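You operate a simulated robot arm through the tools that you are given. There is no shell and no other tool.

You are at the controls of a simulated robot arm. One attempt, no reset.

## Task
Wipe the sauce splash by the rack with a damp, wrung cloth.
Fine: wet the grey cloth in the wash water, press it out on the rack, wipe till clean, lay it on the rack. What is to be rubbed or washed off counts as gone when no trace of it is left.
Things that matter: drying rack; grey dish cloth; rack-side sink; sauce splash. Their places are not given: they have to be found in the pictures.

Only the result counts: the job must be done as asked and must still hold three seconds after the hand-in. Knocking over, shifting, dropping, spilling or breaking anything else fails it. Flat cloth is picked up by pressing the open fingertips on it (5 to 10 N) and closing them slowly along it; thin cloth reads only 2 to 8 mm in the jaws.

## Robot
A 6-joint arm with a three-finger gripper, fixed in place. Base frame: the origin is at the foot of the arm, x ahead of it, y to its left, z up. Units: mm, rad, N and s.
Its first joint turns from -2.897 to 2.897 rad. Payload 4.89 kg.
The TCP is the grasp point between the finger pads, 30 mm short of the fingertips. In the tool frame z runs along the fingers and y along their closing line. Largest opening 164 mm; the body of the gripper starts 125 mm behind the TCP.
Orientation is told as [roll, pitch, yaw] about the base's x, y, z axes, in that order, counted from this pose: with the fingers straight down and closing along the base's y, the tool's x points along the base's -x, its y along +y and its z along -z.

## Interface
- The arm moves only by the tool nudge_tool. Its argument "steps" is a list of rows, each an object of numbers (a shift or turn left out is 0, a gripper value left out holds the last): "rx", "ry", "rz": the turn, a rotation vector about the tool's x, y, z in rad; "x", "y", "z": the shift along the tool's x, y, z in cm; "claw": the finger opening in cm, from 0 to 16.4. In form: [{"rx": .., "ry": .., "rz": .., "x": .., "y": .., "z": .., "claw": ..}, ...]. A call has 1 to 20 rows; each row shifts and turns the commanded pose from where the row before left it, along the tool's axes as they then stand. A row lasts 0.2 s, in which the tool goes at most 50 mm and 0.15 rad; a call with a longer step from one row to the next is refused whole, and so is a gripper value outside its range. A pose out of reach is approached as far as the arm can. The call stops where the force on the tool passes 40 N (or 10 N more than at its start, if that is more) or the arm is blocked; 0.2 s more then pass. The fingers move at their own pace (about 108 mm/s each) and stop on an object; they squeeze with about 45 N. The grip force told is the motor's: it shows also when the fingers shut on nothing. Time passes only in rows, and 0.2 s behind the last, so rows that do not move let the fingers close. It gives the time, the measured TCP pose, the force on the tool (base axes), the opening and the grip force at its end, in the units of the frame above (readings bear some noise), with the torque about the TCP (base axes, N m) and any sound that the robot's microphone picked up.
- Cameras (640 x 400 px; columns grow to the right, rows downward): "scene" is fixed at [36.2, -493.7, 1670.1]; the picture's right is [0.47, -0.88, 0.00], its down [-0.62, -0.33, -0.71] and it looks along [0.63, 0.33, -0.70] (base axes); focal length 369 px, centre (320, 200). "wrist" rides on the gripper at [76, -2, -152] in the tool frame; the picture's right is [0.02, 1.00, 0.00], its down [-0.88, 0.02, -0.47] and it looks along [-0.47, 0.01, 0.88] (tool axes); focal length 247 px, centre (320, 200).
- capture(camera): a new picture of that camera. It takes no simulated time.
- slide_trunk(by): slides the trunk up (or, below 0, down) by that many mm; the arm rides with it, the base frame stays. It gives what a move gives, with no picture.
- locate(camera, pixels): there is no depth. For up to 12 entries [column, row, z] of the newest picture of that camera ("zoom" is the newest enlarged one), the place [x, y] in the base frame at which the ray of that pixel passes the height z, good to about 2 mm, but the place of the scene camera against the robot may be out by one fixed shift of up to 18 mm in any direction. It takes no simulated time.
- zoom(camera, box): a new picture of the part [left, top, right, bottom] of that camera's present view, enlarged. It takes no simulated time.
- job_done(): hands the job in; it is judged then, once.

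Leave the gripper open and the arm clear of the work at the hand-in unless told otherwise.

The tools are called after ">>>" as name(argument=value, ...) on one line, values as JSON. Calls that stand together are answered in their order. nudge_tool: Moves the arm, as the interface text tells. Its arguments: {"type":"object","properties":{"steps":{"type":"array","items":{"type":"object","properties":{"rx":{"type":"number"},"ry":{"type":"number"},"rz":{"type":"number"},"x":{"type":"number"},"y":{"type":"number"},"z":{"type":"number"},"claw":{"type":"number"}}}}},"required":["steps"]} The other tools are called the same way: slide_trunk (by) slides the trunk up or down; capture (camera) takes a picture; locate (camera, pixels) gives the place at which the rays of pixels pass given heights; zoom (camera, box) takes an enlarged picture of a part of a camera's view; job_done () hands the job in.

At the start:

```text
time_s: 0.0
tool_pos: [521.0, -194.3, 1231.0]
orientation: [0.0, 0.0, -0.002]
contact_force: [0.2, -0.5, 0.5]
wrist_torque: [0.02, 0.03, 0.0]
finger_gap: 164.0
grip_force: 0.1
trunk travel left (down, up): [-175.0, 215.0]
```

scene: 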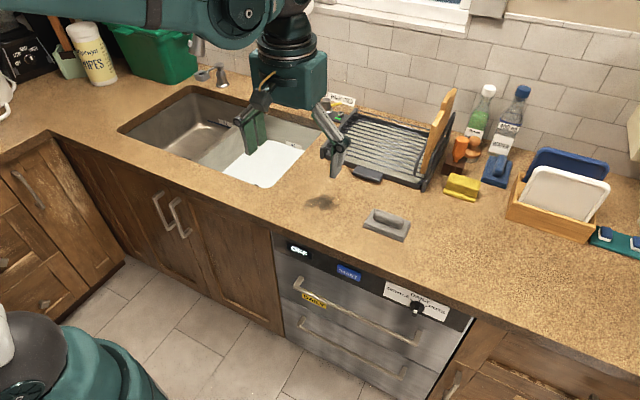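
wrist: 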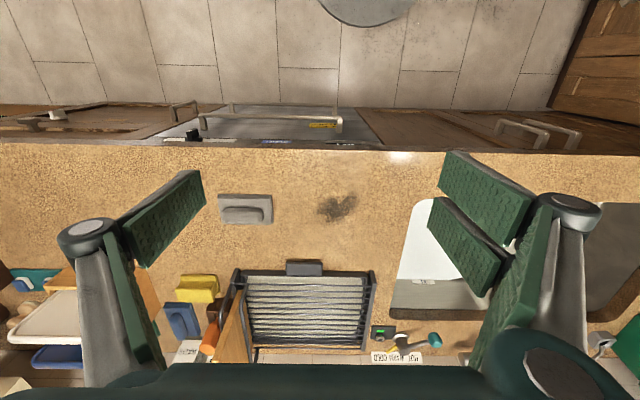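

I see the counter with two sinks, the rack around (385,150), a dark splash at about (322,202), and a grey object at about (387,224). I'll take enlarged pictures to find the cloth, the wash water and the splash.

>>> zoom(camera="scene", box=[280, 70, 480, 250])

>>> zoom(camera="scene", box=[100, 30, 340, 200])

>>> zoom(camera="wrist", box=[150, 150, 490, 380])

>>> zoom(camera="scene", box=[430, 70, 640, 270])

```text
2.22 times, centred on (380, 160) of scene
```

zoom: 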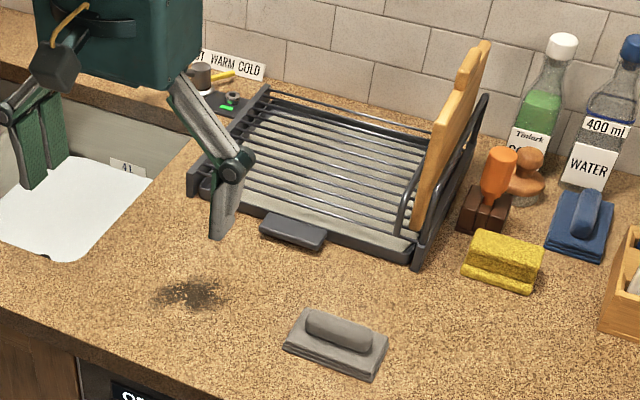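

```text
2.35 times, centred on (220, 115) of scene
```

zoom: 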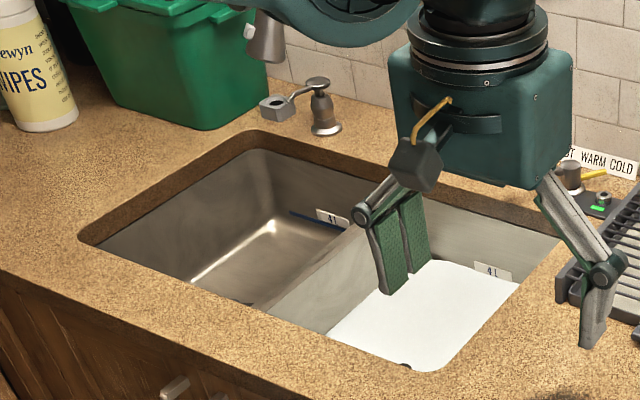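

```text
1.74 times, centred on (320, 265) of wrist
```

zoom: 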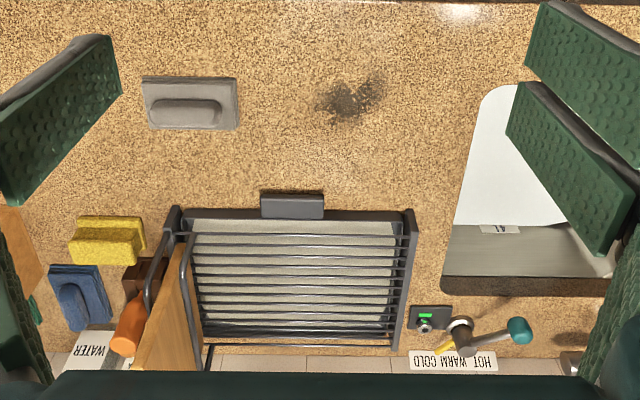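

```text
2.00 times, centred on (535, 170) of scene
```

zoom: 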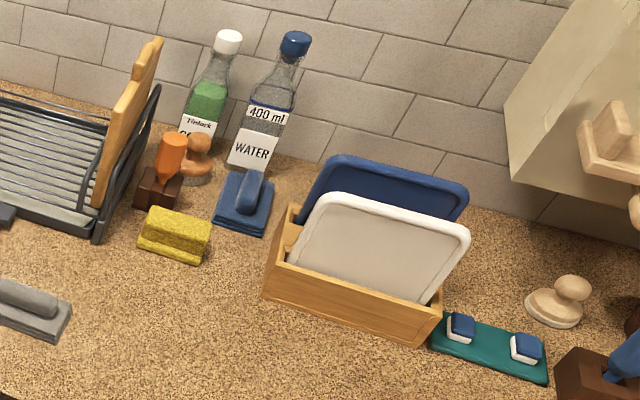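

The grey cloth with its ridge sits at scene (387,224) and wrist (246,208). The splash is at scene (322,202) and wrist (338,207). The white surface in the right basin looks like wash water. I'll compare both cameras at several heights to get the counter height.

>>> locate(camera="scene", pixels=[[321, 202, 850], [321, 202, 900], [321, 202, 950], [370, 222, 900], [404, 238, 900], [369, 180, 900], [425, 190, 900], [341, 128, 900]])

>>> capture(camera="wrist")

>>> locate(camera="wrist", pixels=[[338, 207, 850], [338, 207, 900], [338, 207, 950], [219, 195, 900], [272, 223, 900], [302, 268, 900], [372, 270, 900], [235, 270, 900]])

```text
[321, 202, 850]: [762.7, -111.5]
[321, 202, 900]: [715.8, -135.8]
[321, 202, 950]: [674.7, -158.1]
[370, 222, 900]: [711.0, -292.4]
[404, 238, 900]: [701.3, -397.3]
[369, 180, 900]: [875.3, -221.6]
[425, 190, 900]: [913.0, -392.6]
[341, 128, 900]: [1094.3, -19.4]
```

```text
taken
```

wrist: 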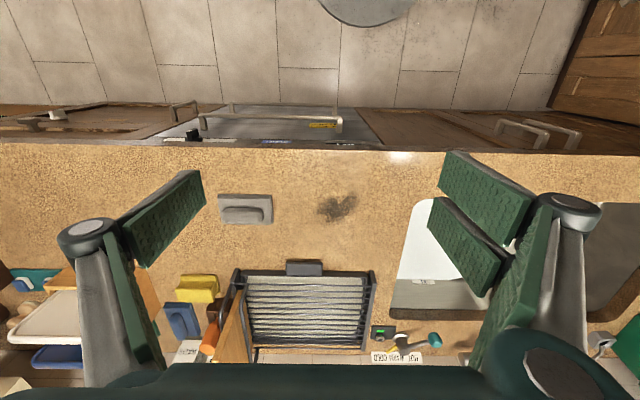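

```text
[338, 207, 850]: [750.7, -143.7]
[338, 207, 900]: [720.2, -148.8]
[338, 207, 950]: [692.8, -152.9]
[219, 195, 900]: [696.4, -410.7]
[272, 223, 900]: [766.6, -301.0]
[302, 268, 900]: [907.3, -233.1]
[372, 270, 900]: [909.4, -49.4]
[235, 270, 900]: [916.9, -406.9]
```

From the wrist camera, the counter is near z 900. The cloth is about 110 mm along y and 65 mm along x, around (730,-355), and its ridge runs along y. I'll move the arm above the cloth for a closer look and a second viewpoint for the heights.

>>> nudge_tool(steps=[{"x": -2.2, "y": -3.2, "z": 2.6}, {"x": -2.2, "y": -3.2, "z": 2.6}, {"x": -2.2, "y": -3.2, "z": 2.6}, {"x": -2.2, "y": -3.2, "z": 2.6}, {"x": -2.2, "y": -3.2, "z": 2.6}, {}])

>>> capture(camera="wrist")

>>> capture(camera="scene")

```text
time_s: 1.4
tool_pos: [630.7, -352.2, 1100.3]
orientation: [0.0, -0.001, 0.0]
contact_force: [-0.1, -0.7, -0.8]
wrist_torque: [0.05, 0.07, -0.01]
finger_gap: 163.8
grip_force: 0.1
trunk travel left (down, up): [-175.0, 215.0]
```

```text
taken
```

wrist: 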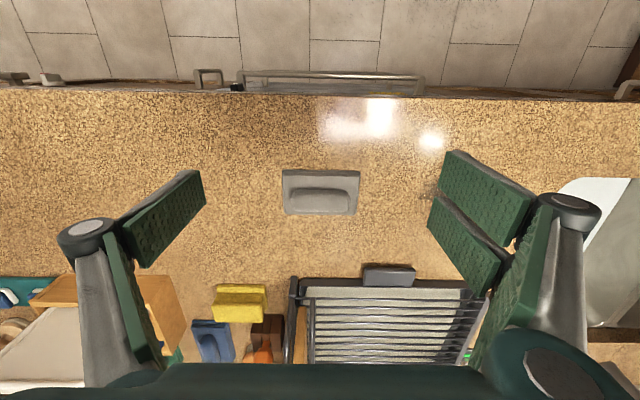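

```text
taken
```

scene: 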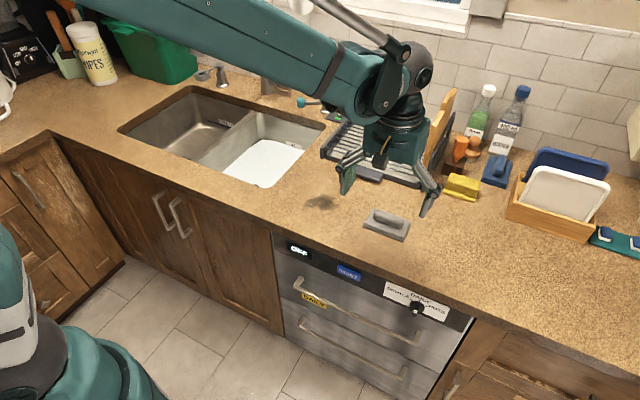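

Now the cloth is at wrist (320,192), with corners near (283,170) and (360,170). I'll locate matching points at several heights and compare them with the first view.

>>> locate(camera="wrist", pixels=[[283, 170, 850], [283, 170, 900], [283, 170, 950], [360, 170, 900], [358, 214, 900], [285, 214, 900], [363, 266, 900], [414, 268, 900], [291, 280, 900], [293, 193, 920], [350, 193, 920], [320, 205, 920]])

>>> locate(camera="scene", pixels=[[362, 223, 850], [362, 223, 900], [362, 223, 950], [402, 242, 900], [410, 224, 900], [374, 209, 900]])

>>> zoom(camera="wrist", box=[220, 130, 460, 280])

>>> zoom(camera="scene", box=[180, 100, 440, 260])

```text
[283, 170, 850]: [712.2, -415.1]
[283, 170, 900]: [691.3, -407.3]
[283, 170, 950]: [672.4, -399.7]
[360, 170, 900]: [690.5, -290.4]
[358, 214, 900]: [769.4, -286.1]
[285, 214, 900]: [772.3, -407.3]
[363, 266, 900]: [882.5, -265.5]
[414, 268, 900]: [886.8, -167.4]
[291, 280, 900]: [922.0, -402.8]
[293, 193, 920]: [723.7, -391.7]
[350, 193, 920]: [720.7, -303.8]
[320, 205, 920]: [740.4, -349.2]
```

```text
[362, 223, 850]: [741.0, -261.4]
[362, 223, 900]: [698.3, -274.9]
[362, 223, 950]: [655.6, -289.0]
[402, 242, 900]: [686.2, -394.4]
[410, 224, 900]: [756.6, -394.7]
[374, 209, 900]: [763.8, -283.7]
```

```text
2.67 times, centred on (340, 205) of wrist
```

zoom: 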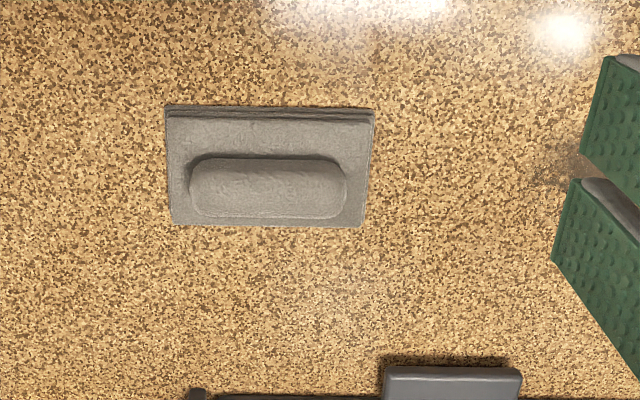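

```text
2.46 times, centred on (310, 180) of scene
```

zoom: 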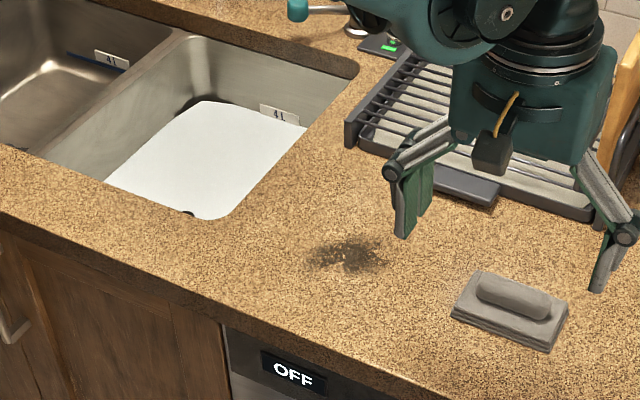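

The counter comes out near z 905, with the cloth centred around (730,-348). Before gripping it I want a clear look at the rack-side sink and the rack, so I'll slide the tool left over to the sink at this safe height.

>>> nudge_tool(steps=[{"y": 4.8, "z": -1}, {"y": 4.8, "z": -1}, {"y": 4.8, "z": -1}, {"y": 4.8, "z": -1}, {"y": 4.8, "z": -1}, {"y": 4.8, "z": -1}, {"y": 4.8, "z": -1}, {"y": 4.8, "z": -1}, {}])

>>> capture(camera="wrist")

>>> capture(camera="scene")

```text
time_s: 3.4
tool_pos: [631.1, 29.2, 1181.1]
orientation: [0.001, 0.001, 0.0]
contact_force: [0.6, -0.6, 0.2]
wrist_torque: [0.0, -0.02, 0.04]
finger_gap: 163.5
grip_force: 0.0
trunk travel left (down, up): [-175.0, 215.0]
```

```text
taken
```

wrist: 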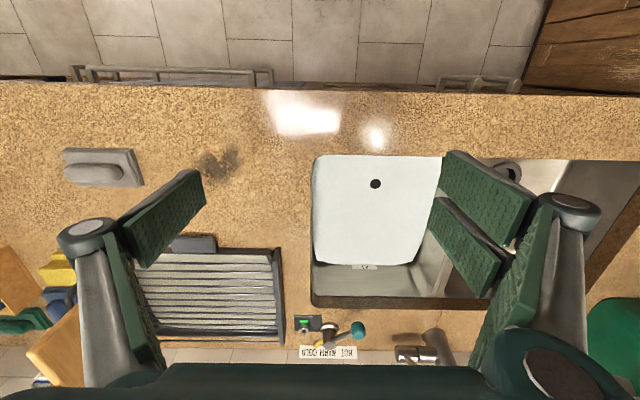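

```text
taken
```

scene: 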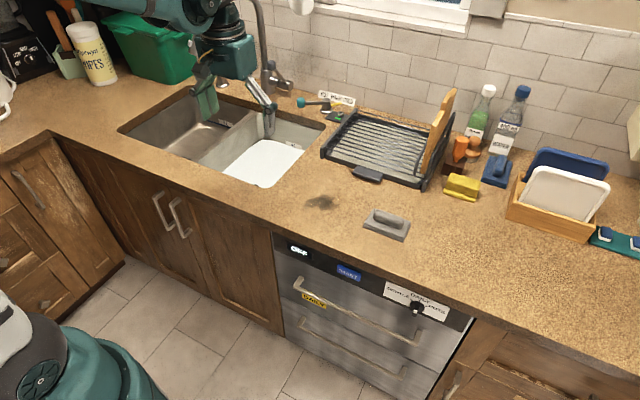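

>>> zoom(camera="wrist", box=[280, 130, 520, 310])

>>> zoom(camera="wrist", box=[120, 220, 380, 370])

>>> zoom(camera="scene", box=[100, 60, 360, 220])

>>> zoom(camera="scene", box=[300, 80, 480, 220])

```text
2.22 times, centred on (400, 220) of wrist
```

zoom: 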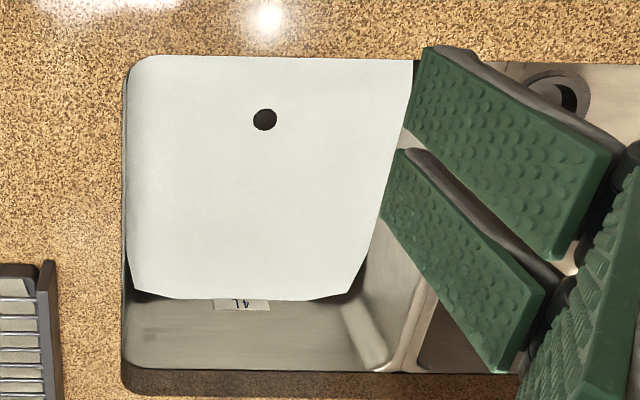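

```text
2.46 times, centred on (250, 295) of wrist
```

zoom: 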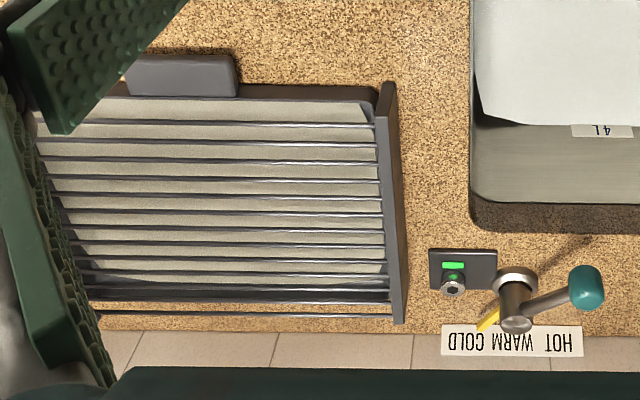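

```text
2.46 times, centred on (230, 140) of scene
```

zoom: 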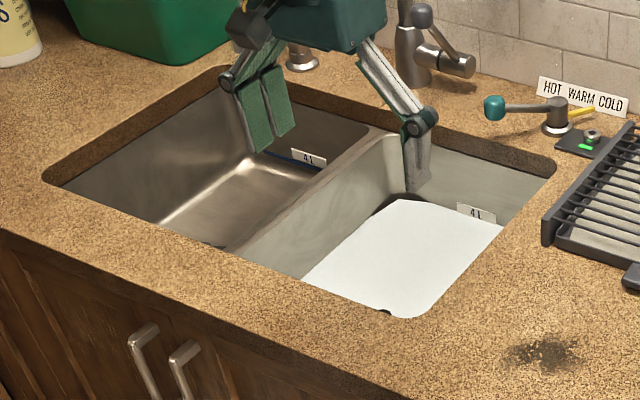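

```text
2.86 times, centred on (390, 150) of scene
```

zoom: 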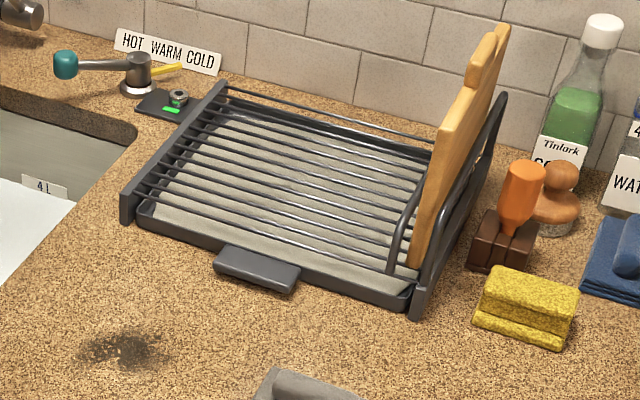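

I see a white surface in the rack-side basin reaching just up to the "4 L" mark, so this is the wash water. The left basin is empty. I'll triangulate the water level using the 4 L label in both cameras, plus the rack edges.

>>> locate(camera="wrist", pixels=[[370, 268, 750], [370, 268, 800], [370, 268, 850], [316, 160, 905], [440, 157, 905], [312, 305, 905], [375, 184, 780], [284, 338, 930], [277, 249, 930], [173, 237, 905], [217, 163, 905]])

>>> locate(camera="scene", pixels=[[293, 147, 750], [293, 147, 800], [293, 147, 850], [257, 186, 780], [325, 126, 905], [270, 187, 905], [214, 166, 905], [254, 112, 905], [321, 202, 905]])

```text
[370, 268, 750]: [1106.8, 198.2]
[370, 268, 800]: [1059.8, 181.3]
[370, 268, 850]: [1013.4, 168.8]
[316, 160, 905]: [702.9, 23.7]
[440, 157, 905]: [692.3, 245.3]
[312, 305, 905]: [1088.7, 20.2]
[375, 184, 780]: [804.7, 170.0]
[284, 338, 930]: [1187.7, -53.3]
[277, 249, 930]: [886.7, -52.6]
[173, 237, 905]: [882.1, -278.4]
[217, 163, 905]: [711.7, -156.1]
```

```text
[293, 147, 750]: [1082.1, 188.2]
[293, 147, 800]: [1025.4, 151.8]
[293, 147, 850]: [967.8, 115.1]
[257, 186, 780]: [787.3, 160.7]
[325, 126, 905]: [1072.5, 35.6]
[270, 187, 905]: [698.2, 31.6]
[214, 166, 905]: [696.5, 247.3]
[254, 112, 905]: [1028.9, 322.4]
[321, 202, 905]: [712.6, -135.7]
```

The label triangulates roughly to z 750–780 for the water level. The sink opening spans about x 700–1085 and y 24–245. The ridge of the cloth is narrow along x, so I'll go back above the cloth and turn the gripper a quarter turn so that it closes along base x.

>>> nudge_tool(steps=[{"x": -1.1, "y": -4.19, "z": 1.2}, {"x": -1.1, "y": -4.19, "z": 1.2}, {"x": -1.1, "y": -4.19, "z": 1.2}, {"x": -1.1, "y": -4.19, "z": 1.2}, {"x": -1.1, "y": -4.19, "z": 1.2}, {"x": -1.1, "y": -4.19, "z": 1.2}, {"x": -1.1, "y": -4.19, "z": 1.2}, {"x": -1.1, "y": -4.19, "z": 1.2}, {"x": -1.1, "y": -4.19, "z": 1.2}, {"rz": -0.1428}, {"rz": -0.1428}, {"rz": -0.1428}, {"rz": -0.1428}, {"rz": -0.1428}, {"rz": -0.1428}, {"rz": -0.1428}, {"rz": -0.1428}, {"rz": -0.1428}, {"rz": -0.1428}, {"rz": -0.1428}])

>>> capture(camera="wrist")

>>> capture(camera="scene")

```text
time_s: 7.6
tool_pos: [730.0, -346.4, 1074.1]
orientation: [0.0, -0.001, 1.571]
contact_force: [0.0, 0.0, 0.3]
wrist_torque: [-0.01, 0.03, -0.03]
finger_gap: 164.3
grip_force: 0.0
trunk travel left (down, up): [-175.0, 215.0]
```

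```text
taken
```

wrist: 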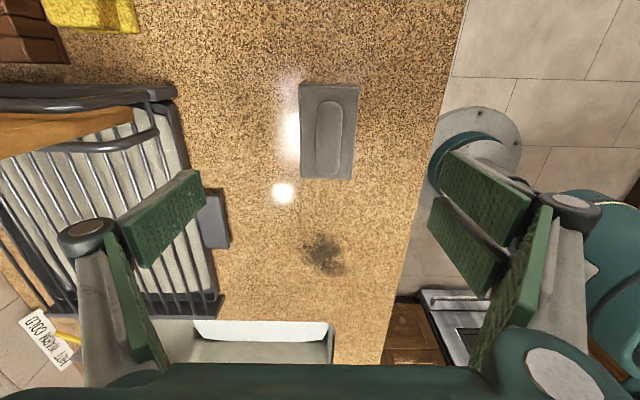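

```text
taken
```

scene: 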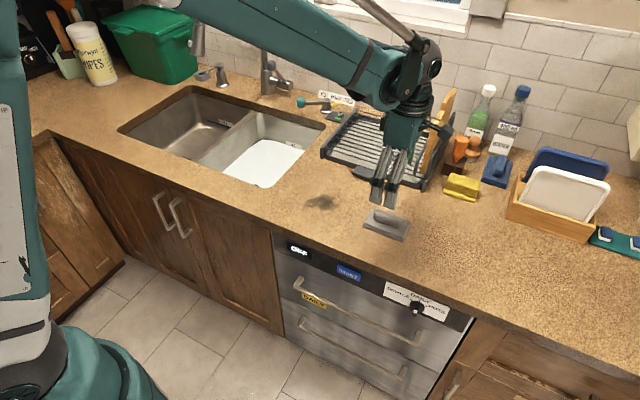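

The gripper now closes along base x, with the camera looking toward +y. The cloth is at wrist (328,130) with its ridge at columns 316–343. I'll zoom in and locate it.

>>> zoom(camera="wrist", box=[260, 70, 400, 190])

>>> locate(camera="wrist", pixels=[[300, 83, 905], [359, 83, 905], [300, 178, 905], [354, 180, 905], [316, 104, 930], [342, 104, 930], [317, 175, 930], [341, 175, 930], [323, 253, 905]])

>>> zoom(camera="scene", box=[340, 140, 440, 250])

```text
3.33 times, centred on (330, 130) of wrist
```

zoom: 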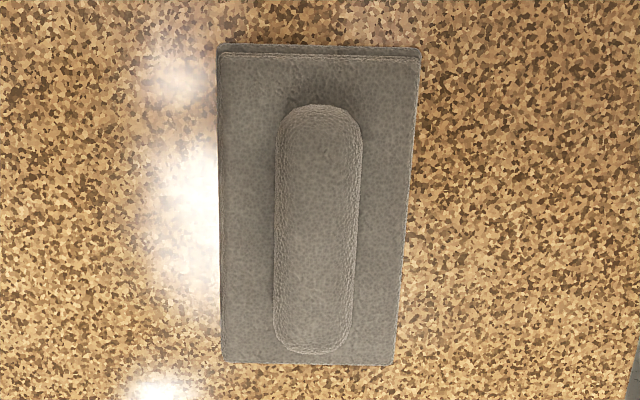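

```text
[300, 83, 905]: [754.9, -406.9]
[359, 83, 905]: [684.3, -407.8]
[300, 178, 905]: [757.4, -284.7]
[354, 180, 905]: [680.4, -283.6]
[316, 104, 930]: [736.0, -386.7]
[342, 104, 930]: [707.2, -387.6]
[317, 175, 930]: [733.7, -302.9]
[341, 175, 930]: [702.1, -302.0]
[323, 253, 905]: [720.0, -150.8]
```

```text
3.64 times, centred on (390, 195) of scene
```

zoom: 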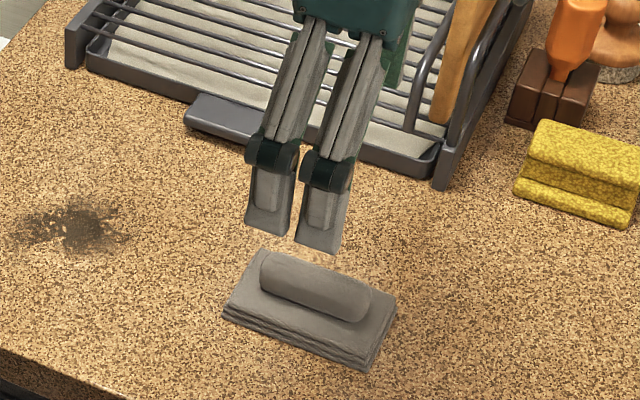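

The ridge is centred at about (720,-345), roughly 28 mm wide and 85 mm long. I'll shift 1 cm toward -x, narrow the opening to 6 cm so the tips stay over the cloth, and go down to TCP z≈980.

>>> nudge_tool(steps=[{"y": 1.0, "x": -0.1, "claw": 6}, {"z": 2.5}, {"z": 2.5}, {"z": 2.5}, {"z": 1.5}, {"z": 0.4}, {}])

>>> capture(camera="wrist")

>>> zoom(camera="scene", box=[340, 140, 440, 250])

```text
time_s: 9.2
tool_pos: [719.4, -345.6, 979.1]
orientation: [0.0, 0.0, 1.571]
contact_force: [-0.6, 1.0, 0.2]
wrist_torque: [0.03, 0.02, 0.03]
finger_gap: 60.3
grip_force: 0.0
trunk travel left (down, up): [-175.0, 215.0]
```

```text
taken
```

wrist: 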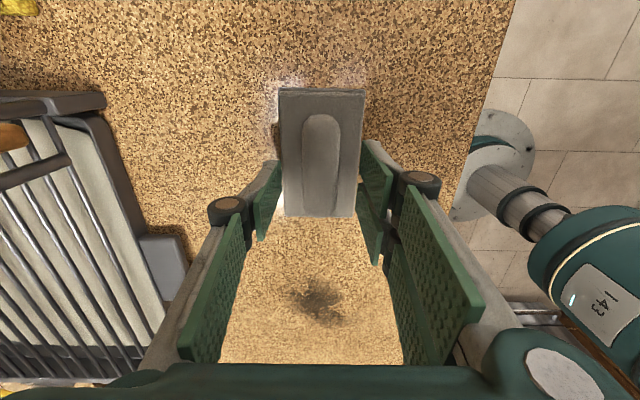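

```text
3.64 times, centred on (390, 195) of scene
```

zoom: 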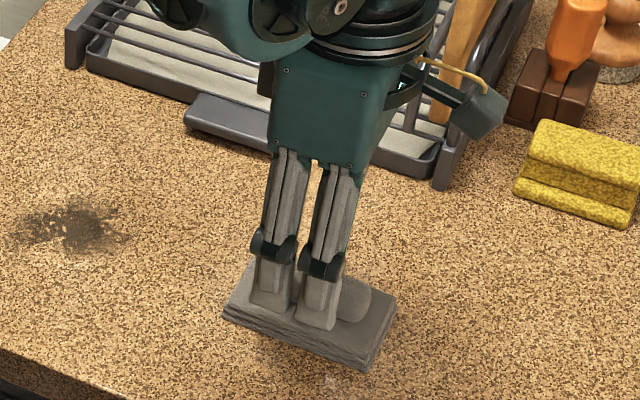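

The fingers straddle the ridge and are well centred. I'll go down in small steps, watching for contact.

>>> nudge_tool(steps=[{"z": 0.4}, {"z": 0.4}, {"z": 0.2}, {}])

```text
time_s: 10.2
tool_pos: [719.6, -346.4, 970.2]
orientation: [0.001, 0.001, 1.571]
contact_force: [-0.1, -0.7, -0.1]
wrist_torque: [0.0, 0.02, -0.02]
finger_gap: 60.1
grip_force: 0.0
trunk travel left (down, up): [-175.0, 215.0]
```

No contact at TCP z 970. I'll continue down with small steps.

>>> nudge_tool(steps=[{"z": 0.3}, {"z": 0.3}, {"z": 0.2}, {}])

>>> nudge_tool(steps=[{"z": 0.2}, {"z": 0.2}, {"z": 0.2}, {}])

>>> zoom(camera="scene", box=[340, 140, 440, 250])

```text
time_s: 11.2
tool_pos: [720.0, -345.8, 962.5]
orientation: [0.001, -0.001, 1.57]
contact_force: [0.1, -1.3, 3.3]
wrist_torque: [-0.03, 0.04, -0.02]
finger_gap: 59.8
grip_force: 0.0
trunk travel left (down, up): [-175.0, 215.0]
```

```text
time_s: 11.8
tool_pos: [719.8, -345.7, 962.0]
orientation: [-0.004, 0.001, 1.571]
contact_force: [6.9, 1.1, 43.7]
wrist_torque: [0.25, 0.08, 0.02]
finger_gap: 27.7
grip_force: 23.0
trunk travel left (down, up): [-175.0, 215.0]
stopped in row 2: the force on the tool passed its limit at 55 N (the readings are from after the stop); the commanded pose is now the measured one
```

```text
3.64 times, centred on (390, 195) of scene
```

zoom: 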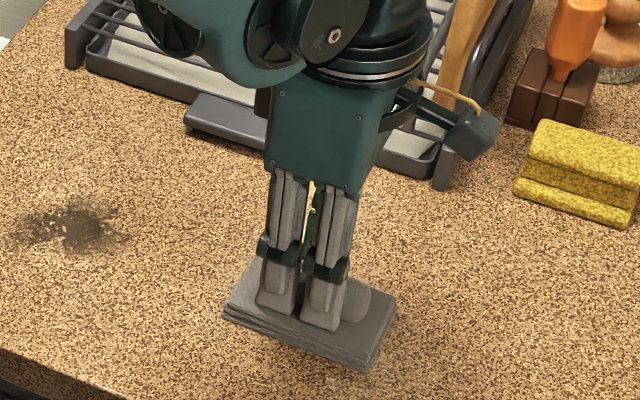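

The tips met the cloth base at TCP z≈962. The force limit stopped the move, and the fingers have come together on the ridge at 27.7 mm. I'll ease off the press, hold the fingers closed and read the grip.

>>> nudge_tool(steps=[{"z": -0.1, "claw": 2.0}, {"claw": 2.0}, {"claw": 1.0}, {"claw": 1.0}])

>>> capture(camera="wrist")

```text
time_s: 12.8
tool_pos: [718.9, -345.7, 962.7]
orientation: [-0.002, 0.002, 1.572]
contact_force: [8.3, -2.2, 44.8]
wrist_torque: [-0.09, -0.12, 0.02]
finger_gap: 27.1
grip_force: 45.1
trunk travel left (down, up): [-175.0, 215.0]
```

```text
taken
```

wrist: 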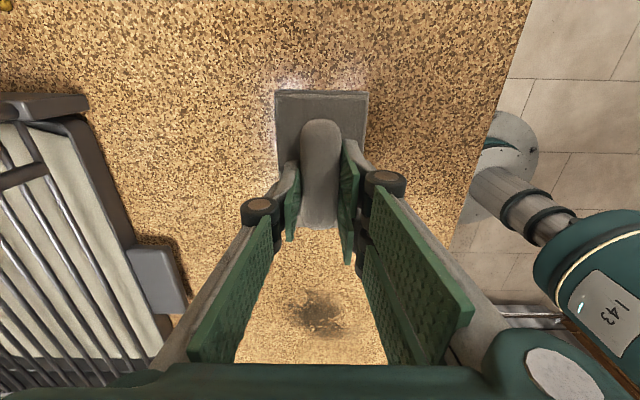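

The fingers hold the ridge, with a gap of 27 mm and a grip of 45 N. There is still downward press, so I'll lift gently, a few centimetres at first.

>>> nudge_tool(steps=[{"z": -0.2}, {"z": -0.3}, {"z": -0.5}, {"z": -1}, {"z": -2}, {}])

>>> capture(camera="wrist")

>>> zoom(camera="scene", box=[300, 120, 460, 250])

```text
time_s: 14.2
tool_pos: [720.6, -346.0, 999.1]
orientation: [0.001, 0.0, 1.57]
contact_force: [-0.1, -0.1, -0.8]
wrist_torque: [0.0, -0.05, -0.01]
finger_gap: 27.0
grip_force: 45.0
trunk travel left (down, up): [-175.0, 215.0]
```

```text
taken
```

wrist: 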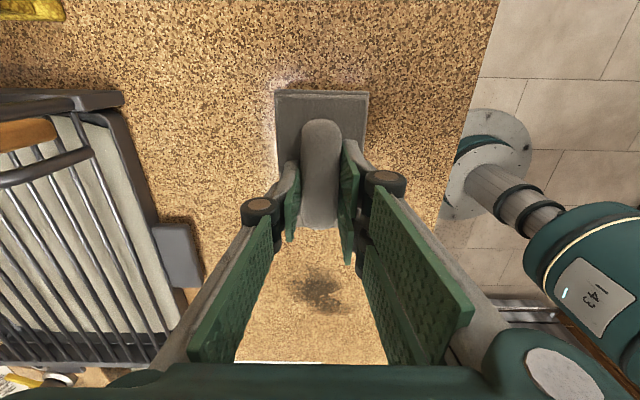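

```text
3.08 times, centred on (380, 185) of scene
```

zoom: 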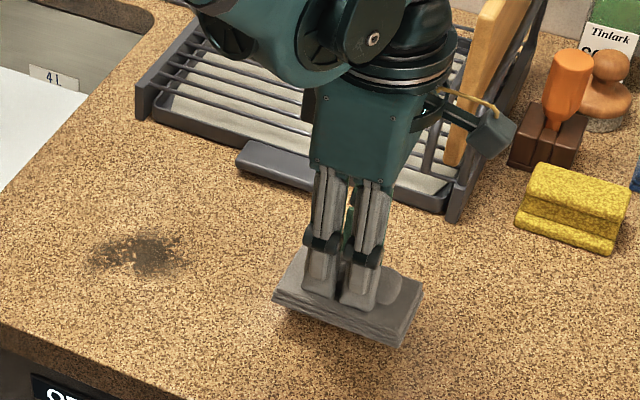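

The cloth is lifted and held. Next I'll raise to about z 1080 and carry it over the rack-side sink to around (870,140).

>>> nudge_tool(steps=[{"z": -4}, {"z": -4}, {"x": -4.42, "y": -1.36}, {"x": -4.42, "y": -1.36}, {"x": -4.42, "y": -1.36}, {"x": -4.42, "y": -1.36}, {"x": -4.42, "y": -1.36}, {"x": -4.42, "y": -1.36}, {"x": -4.42, "y": -1.36}, {"x": -4.42, "y": -1.36}, {"x": -4.42, "y": -1.36}, {"x": -4.42, "y": -1.36}, {"x": -4.42, "y": -1.36}, {}])

>>> capture(camera="wrist")

>>> capture(camera="scene")

```text
time_s: 17.1
tool_pos: [870.8, 139.5, 1077.9]
orientation: [0.0, -0.001, 1.571]
contact_force: [0.1, 1.1, -1.2]
wrist_torque: [-0.03, 0.07, 0.0]
finger_gap: 27.1
grip_force: 45.2
trunk travel left (down, up): [-175.0, 215.0]
```

```text
taken
```

wrist: 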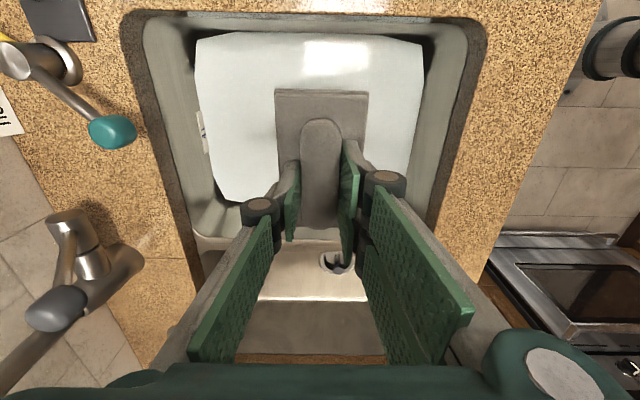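

```text
taken
```

scene: 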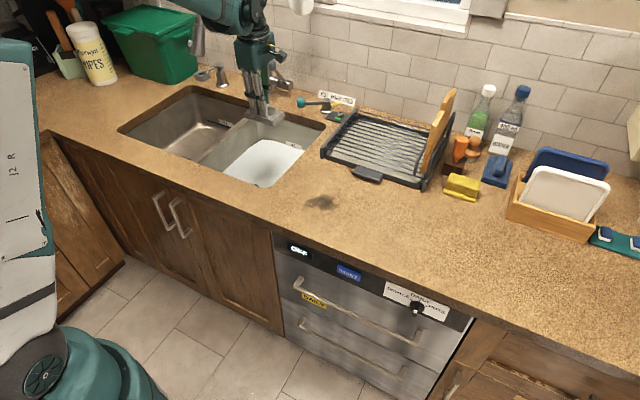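

The cloth hangs over the white water surface. I'll measure the water outline and the nearby tap parts, so I can check the clearance for going down.

>>> locate(camera="wrist", pixels=[[200, 40, 770], [420, 40, 770], [210, 180, 770], [415, 150, 770], [200, 125, 770], [425, 125, 770], [140, 20, 912], [485, 25, 912], [200, 275, 912], [112, 130, 980], [140, 260, 980], [50, 310, 1050]])

>>> zoom(camera="scene", box=[180, 20, 340, 200])

```text
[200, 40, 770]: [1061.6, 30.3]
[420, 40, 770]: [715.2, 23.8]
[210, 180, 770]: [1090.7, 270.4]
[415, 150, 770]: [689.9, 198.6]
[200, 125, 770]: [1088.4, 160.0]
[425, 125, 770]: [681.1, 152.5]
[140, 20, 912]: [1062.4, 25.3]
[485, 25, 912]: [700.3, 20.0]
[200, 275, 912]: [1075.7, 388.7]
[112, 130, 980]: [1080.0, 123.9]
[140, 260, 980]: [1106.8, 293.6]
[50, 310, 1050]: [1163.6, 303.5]
```

```text
2.22 times, centred on (260, 110) of scene
```

zoom: 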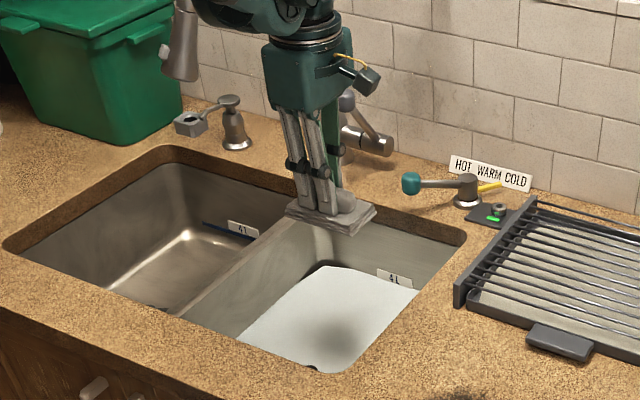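

The surface is well clear of the walls, and the tap parts are at x>1060, clear of the gripper. I'll lower to TCP z≈870 first.

>>> nudge_tool(steps=[{"z": 4.2}, {"z": 4.2}, {"z": 4.2}, {"z": 4.2}, {"z": 4}, {}])

>>> capture(camera="wrist")

>>> zoom(camera="scene", box=[180, 20, 340, 200])

```text
time_s: 18.6
tool_pos: [873.1, 139.7, 869.8]
orientation: [-0.001, 0.0, 1.571]
contact_force: [0.5, -0.3, -0.6]
wrist_torque: [0.0, 0.06, -0.02]
finger_gap: 27.1
grip_force: 45.5
trunk travel left (down, up): [-175.0, 215.0]
```

```text
taken
```

wrist: 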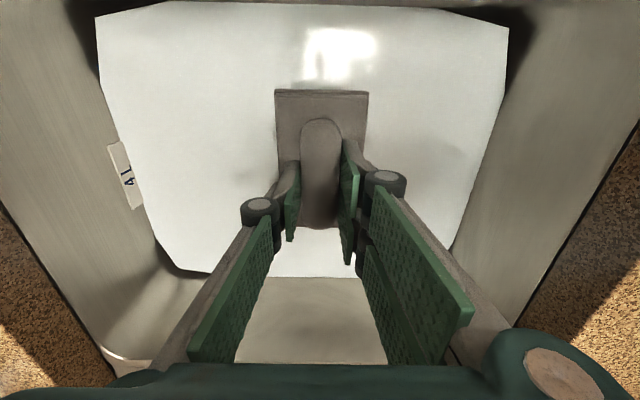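

```text
2.22 times, centred on (260, 110) of scene
```

zoom: 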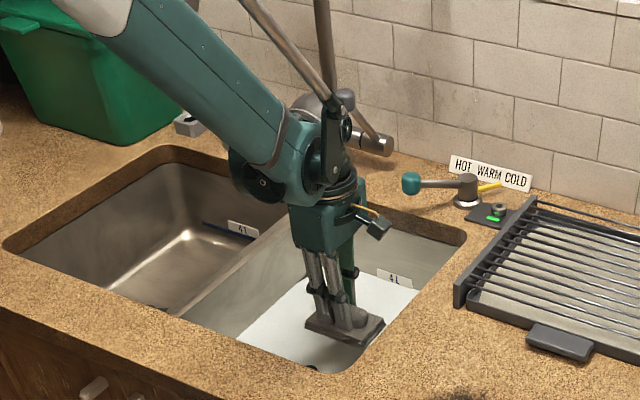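

The cloth is inside the basin, above the water. I'll lower it slowly in 1 cm steps.

>>> nudge_tool(steps=[{"z": 1.5}, {"z": 1.5}, {"z": 1}, {"z": 1}, {}])

>>> capture(camera="wrist")

>>> zoom(camera="scene", box=[180, 20, 340, 200])

```text
time_s: 19.8
tool_pos: [870.4, 139.0, 820.7]
orientation: [0.0, 0.002, 1.572]
contact_force: [0.7, 0.4, 0.1]
wrist_torque: [0.01, 0.0, 0.02]
finger_gap: 27.1
grip_force: 44.9
trunk travel left (down, up): [-175.0, 215.0]
```

```text
taken
```

wrist: 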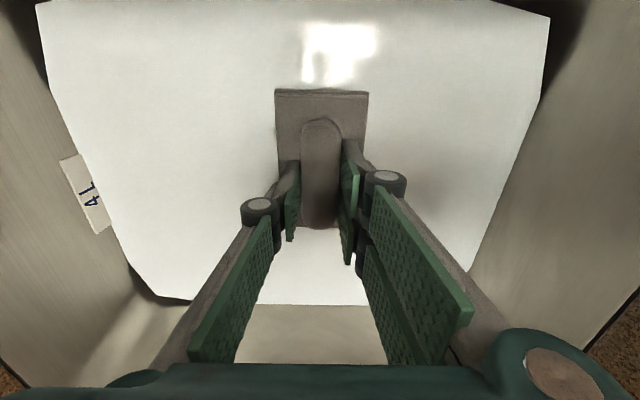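

```text
2.22 times, centred on (260, 110) of scene
```

zoom: 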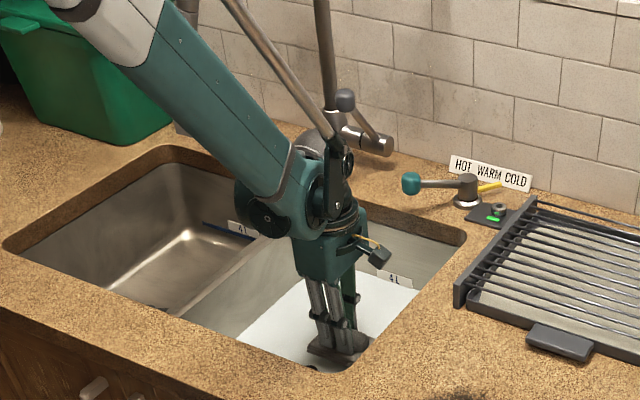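

Comparing the two views puts the water level near z 763, and the cloth bottom is now about 10 mm above it. I'll lower about 4.5 cm more in small steps so the cloth goes under, then hold there for a while.

>>> nudge_tool(steps=[{"z": 0.7}, {"z": 0.7}, {"z": 0.7}, {"z": 0.7}, {"z": 0.6}, {"z": 0.5}, {}, {}, {}, {}])

>>> capture(camera="wrist")

>>> zoom(camera="scene", box=[180, 20, 340, 200])

```text
time_s: 21.9
tool_pos: [871.3, 140.8, 783.7]
orientation: [0.0, -0.002, 1.571]
contact_force: [-0.9, -0.6, -0.5]
wrist_torque: [-0.03, 0.01, 0.0]
finger_gap: 27.2
grip_force: 44.4
trunk travel left (down, up): [-175.0, 215.0]
```

```text
taken
```

wrist: 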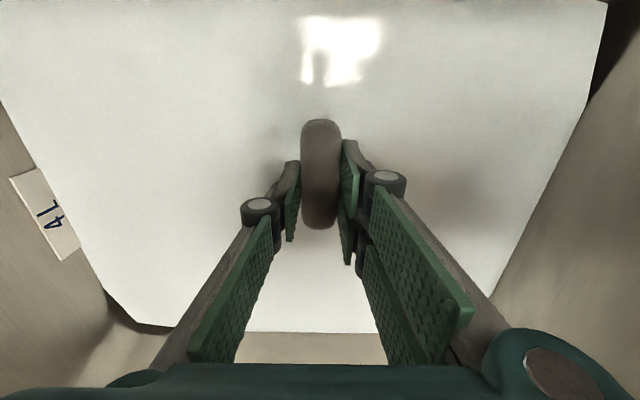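

```text
2.22 times, centred on (260, 110) of scene
```

zoom: 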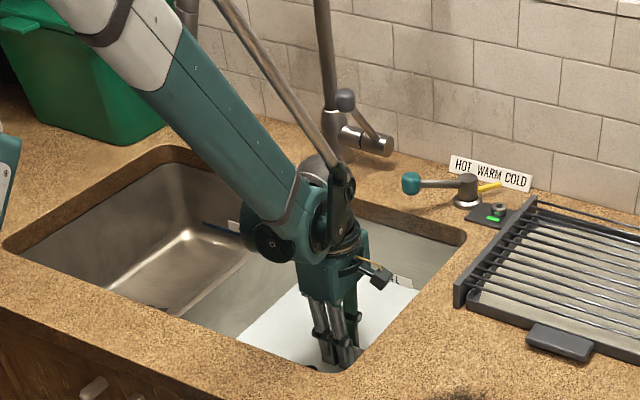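

The cloth base is now under the white water with only the ridge showing. I'll lower 1 cm more, soak for two seconds, then rise slowly and let it drip over the basin.

>>> nudge_tool(steps=[{"z": 0.5}, {"z": 0.5}, {}, {}, {}, {}, {}, {}, {}, {}, {}, {}])

>>> nudge_tool(steps=[{"z": -1}, {"z": -1}, {"z": -1}, {"z": -1.5}, {"z": -2}, {"z": -2}, {}, {}, {}, {}, {}, {}, {}, {}, {}, {}, {}, {}, {}, {}])

>>> capture(camera="wrist")

>>> zoom(camera="scene", box=[180, 20, 340, 200])

```text
time_s: 24.6
tool_pos: [871.4, 140.3, 774.3]
orientation: [0.0, -0.001, 1.57]
contact_force: [-0.3, -0.1, -0.5]
wrist_torque: [0.0, 0.02, 0.01]
finger_gap: 27.0
grip_force: 45.0
trunk travel left (down, up): [-175.0, 215.0]
```

```text
time_s: 28.8
tool_pos: [870.8, 141.9, 858.5]
orientation: [0.0, 0.0, 1.572]
contact_force: [-0.2, -0.4, -0.6]
wrist_torque: [0.02, 0.02, -0.01]
finger_gap: 27.0
grip_force: 45.1
trunk travel left (down, up): [-175.0, 215.0]
```

```text
taken
```

wrist: 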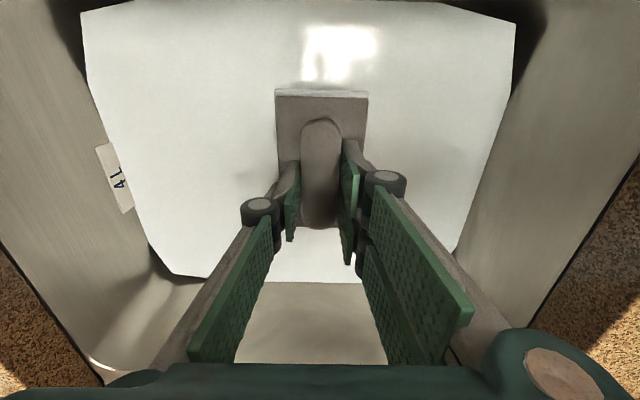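

```text
2.22 times, centred on (260, 110) of scene
```

zoom: 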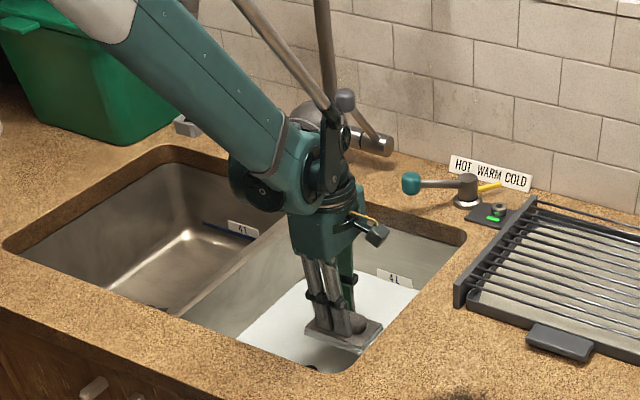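

>>> zoom(camera="wrist", box=[240, 70, 400, 250])

>>> zoom(camera="scene", box=[240, 120, 300, 170])

```text
2.22 times, centred on (320, 160) of wrist
```

zoom: 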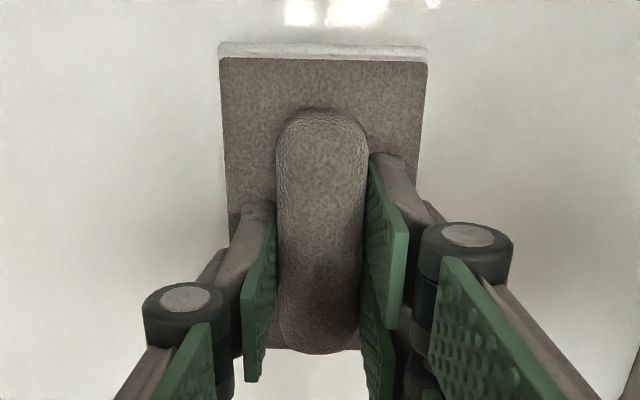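

```text
8.00 times, centred on (270, 145) of scene
```

zoom: 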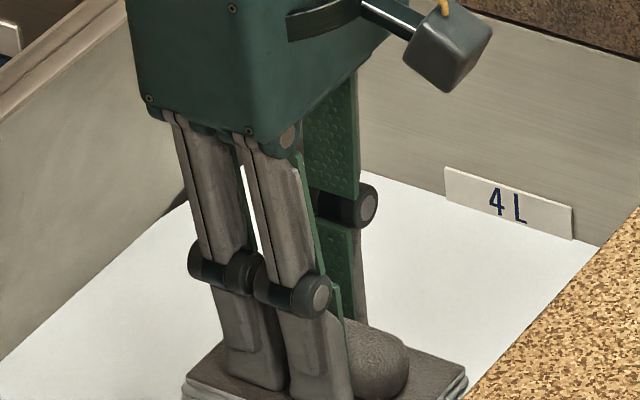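

The cloth's underside now has a wet white edge. I'll let it drip a bit longer, raise it, and then move straight across to above the near part of the rack at about (946,-190), which is within reach.

>>> nudge_tool(steps=[{}, {}, {}, {}, {}, {}, {}, {"z": -4.6}, {"z": -4.6}, {"z": -4.6}, {"z": -4.6}, {"x": 4.71, "y": -1.07}, {"x": 4.71, "y": -1.07}, {"x": 4.71, "y": -1.07}, {"x": 4.71, "y": -1.07}, {"x": 4.71, "y": -1.07}, {"x": 4.71, "y": -1.07}, {"x": 4.71, "y": -1.07}, {}])

>>> capture(camera="wrist")

>>> capture(camera="scene")

```text
time_s: 32.8
tool_pos: [944.4, -188.6, 1043.3]
orientation: [0.0, 0.0, 1.572]
contact_force: [-0.5, -0.7, -0.9]
wrist_torque: [0.07, 0.02, 0.02]
finger_gap: 27.1
grip_force: 44.8
trunk travel left (down, up): [-175.0, 215.0]
```

```text
taken
```

wrist: 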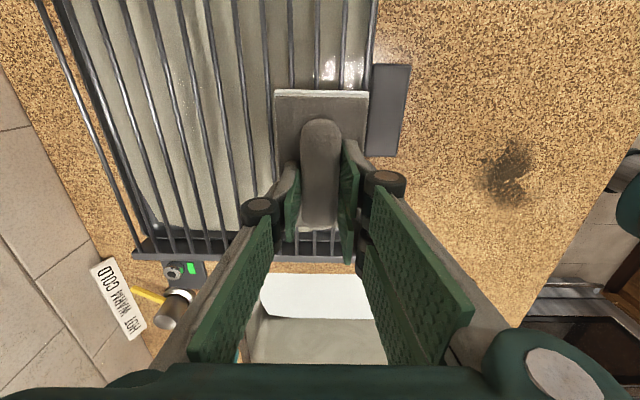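

```text
taken
```

scene: 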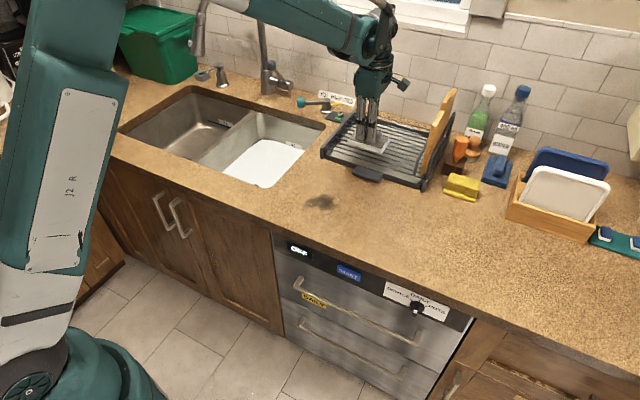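

The cloth is over the front bars of the rack. I'll check where the rack's front edge and bars are relative to the cloth.

>>> locate(camera="wrist", pixels=[[374, 30, 935], [372, 80, 935], [343, 40, 935], [317, 40, 935], [291, 40, 935], [265, 100, 935], [368, 98, 995], [275, 95, 995]])

>>> zoom(camera="wrist", box=[200, 0, 420, 140])

>>> zoom(camera="scene", box=[310, 100, 440, 200])

```text
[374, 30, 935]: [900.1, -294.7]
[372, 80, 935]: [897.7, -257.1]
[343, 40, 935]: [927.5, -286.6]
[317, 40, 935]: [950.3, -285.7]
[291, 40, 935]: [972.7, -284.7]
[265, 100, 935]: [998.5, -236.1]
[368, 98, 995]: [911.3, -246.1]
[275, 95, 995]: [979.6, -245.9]
```

```text
2.86 times, centred on (310, 70) of wrist
```

zoom: 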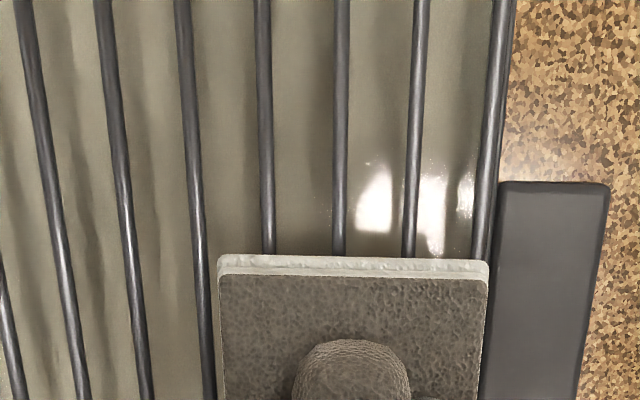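

```text
4.00 times, centred on (375, 150) of scene
```

zoom: 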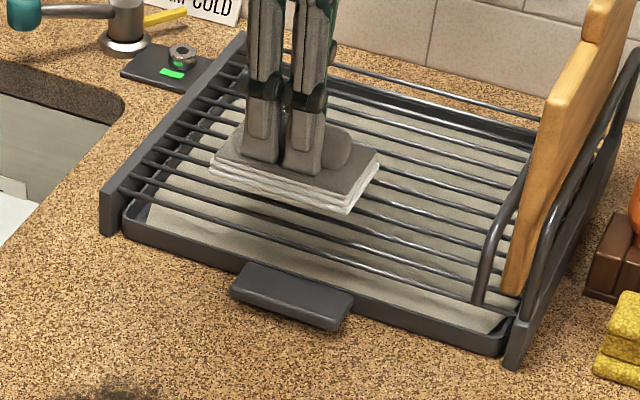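

The bars lie at about x 902, 928, 951, 973 and 998, so the cloth at x 906–984 will rest on three bars. I'll lower gradually until it touches.

>>> nudge_tool(steps=[{"z": 1}, {"z": 1}, {"z": 0.5}, {"z": 0.5}, {}])

>>> nudge_tool(steps=[{"z": 0.3}, {"z": 0.3}, {}])

>>> zoom(camera="scene", box=[310, 100, 440, 200])

```text
time_s: 34.0
tool_pos: [945.0, -188.5, 1011.8]
orientation: [0.001, -0.001, 1.57]
contact_force: [0.1, 0.3, -0.3]
wrist_torque: [0.02, 0.04, 0.0]
finger_gap: 27.2
grip_force: 45.0
trunk travel left (down, up): [-175.0, 215.0]
```

```text
time_s: 34.8
tool_pos: [944.1, -189.1, 1006.7]
orientation: [-0.002, 0.0, 1.572]
contact_force: [5.7, -0.3, 17.4]
wrist_torque: [0.05, -0.09, 0.02]
finger_gap: 26.8
grip_force: 45.4
trunk travel left (down, up): [-175.0, 215.0]
```

```text
4.00 times, centred on (375, 150) of scene
```

zoom: 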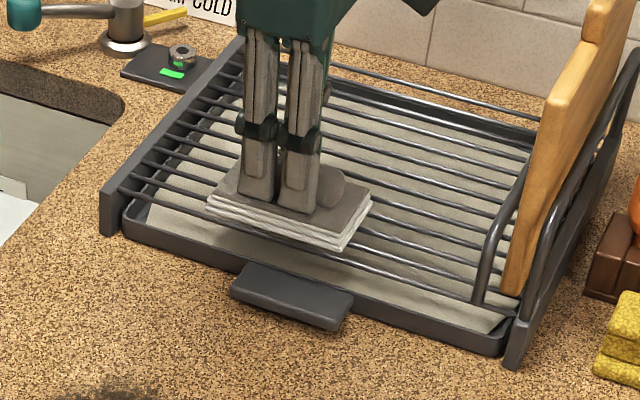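

It touched the bars at TCP z≈1007 with 17 N. I'll press a little harder to squeeze the water out into the tray and hold there.

>>> nudge_tool(steps=[{"z": 0.1}, {}, {}, {}, {}])

```text
time_s: 36.0
tool_pos: [943.0, -188.4, 1006.5]
orientation: [-0.001, -0.001, 1.57]
contact_force: [10.2, -0.2, 30.8]
wrist_torque: [-0.01, -0.19, 0.05]
finger_gap: 27.3
grip_force: 44.8
trunk travel left (down, up): [-175.0, 215.0]
```

I'm pressing at 31 N. I'll hold for a couple more seconds and look for any change in the cloth or the rack.

>>> nudge_tool(steps=[{}, {}, {}, {}, {}, {}, {}, {}, {}, {}])

>>> zoom(camera="scene", box=[310, 100, 440, 200])

>>> zoom(camera="wrist", box=[200, 0, 420, 140])

```text
time_s: 38.1
tool_pos: [944.1, -188.1, 1007.1]
orientation: [-0.002, 0.001, 1.572]
contact_force: [-2.1, 0.8, 24.9]
wrist_torque: [0.04, 0.25, 0.0]
finger_gap: 26.9
grip_force: 45.0
trunk travel left (down, up): [-175.0, 215.0]
```

```text
4.00 times, centred on (375, 150) of scene
```

zoom: 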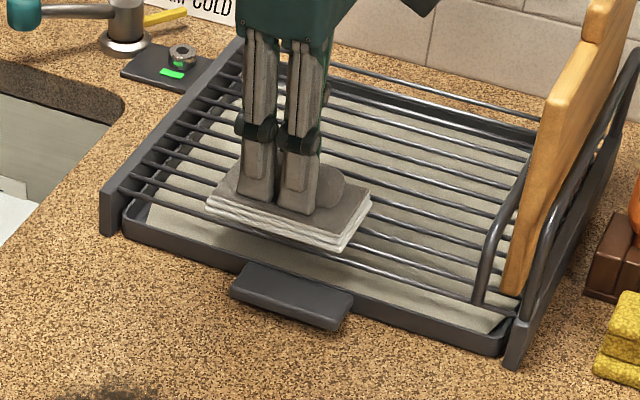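

```text
2.86 times, centred on (310, 70) of wrist
```

zoom: 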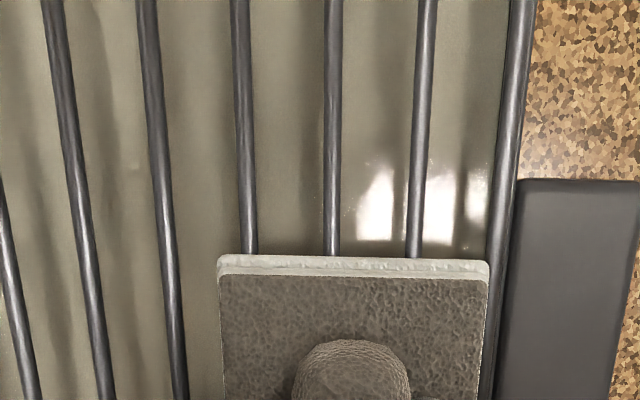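

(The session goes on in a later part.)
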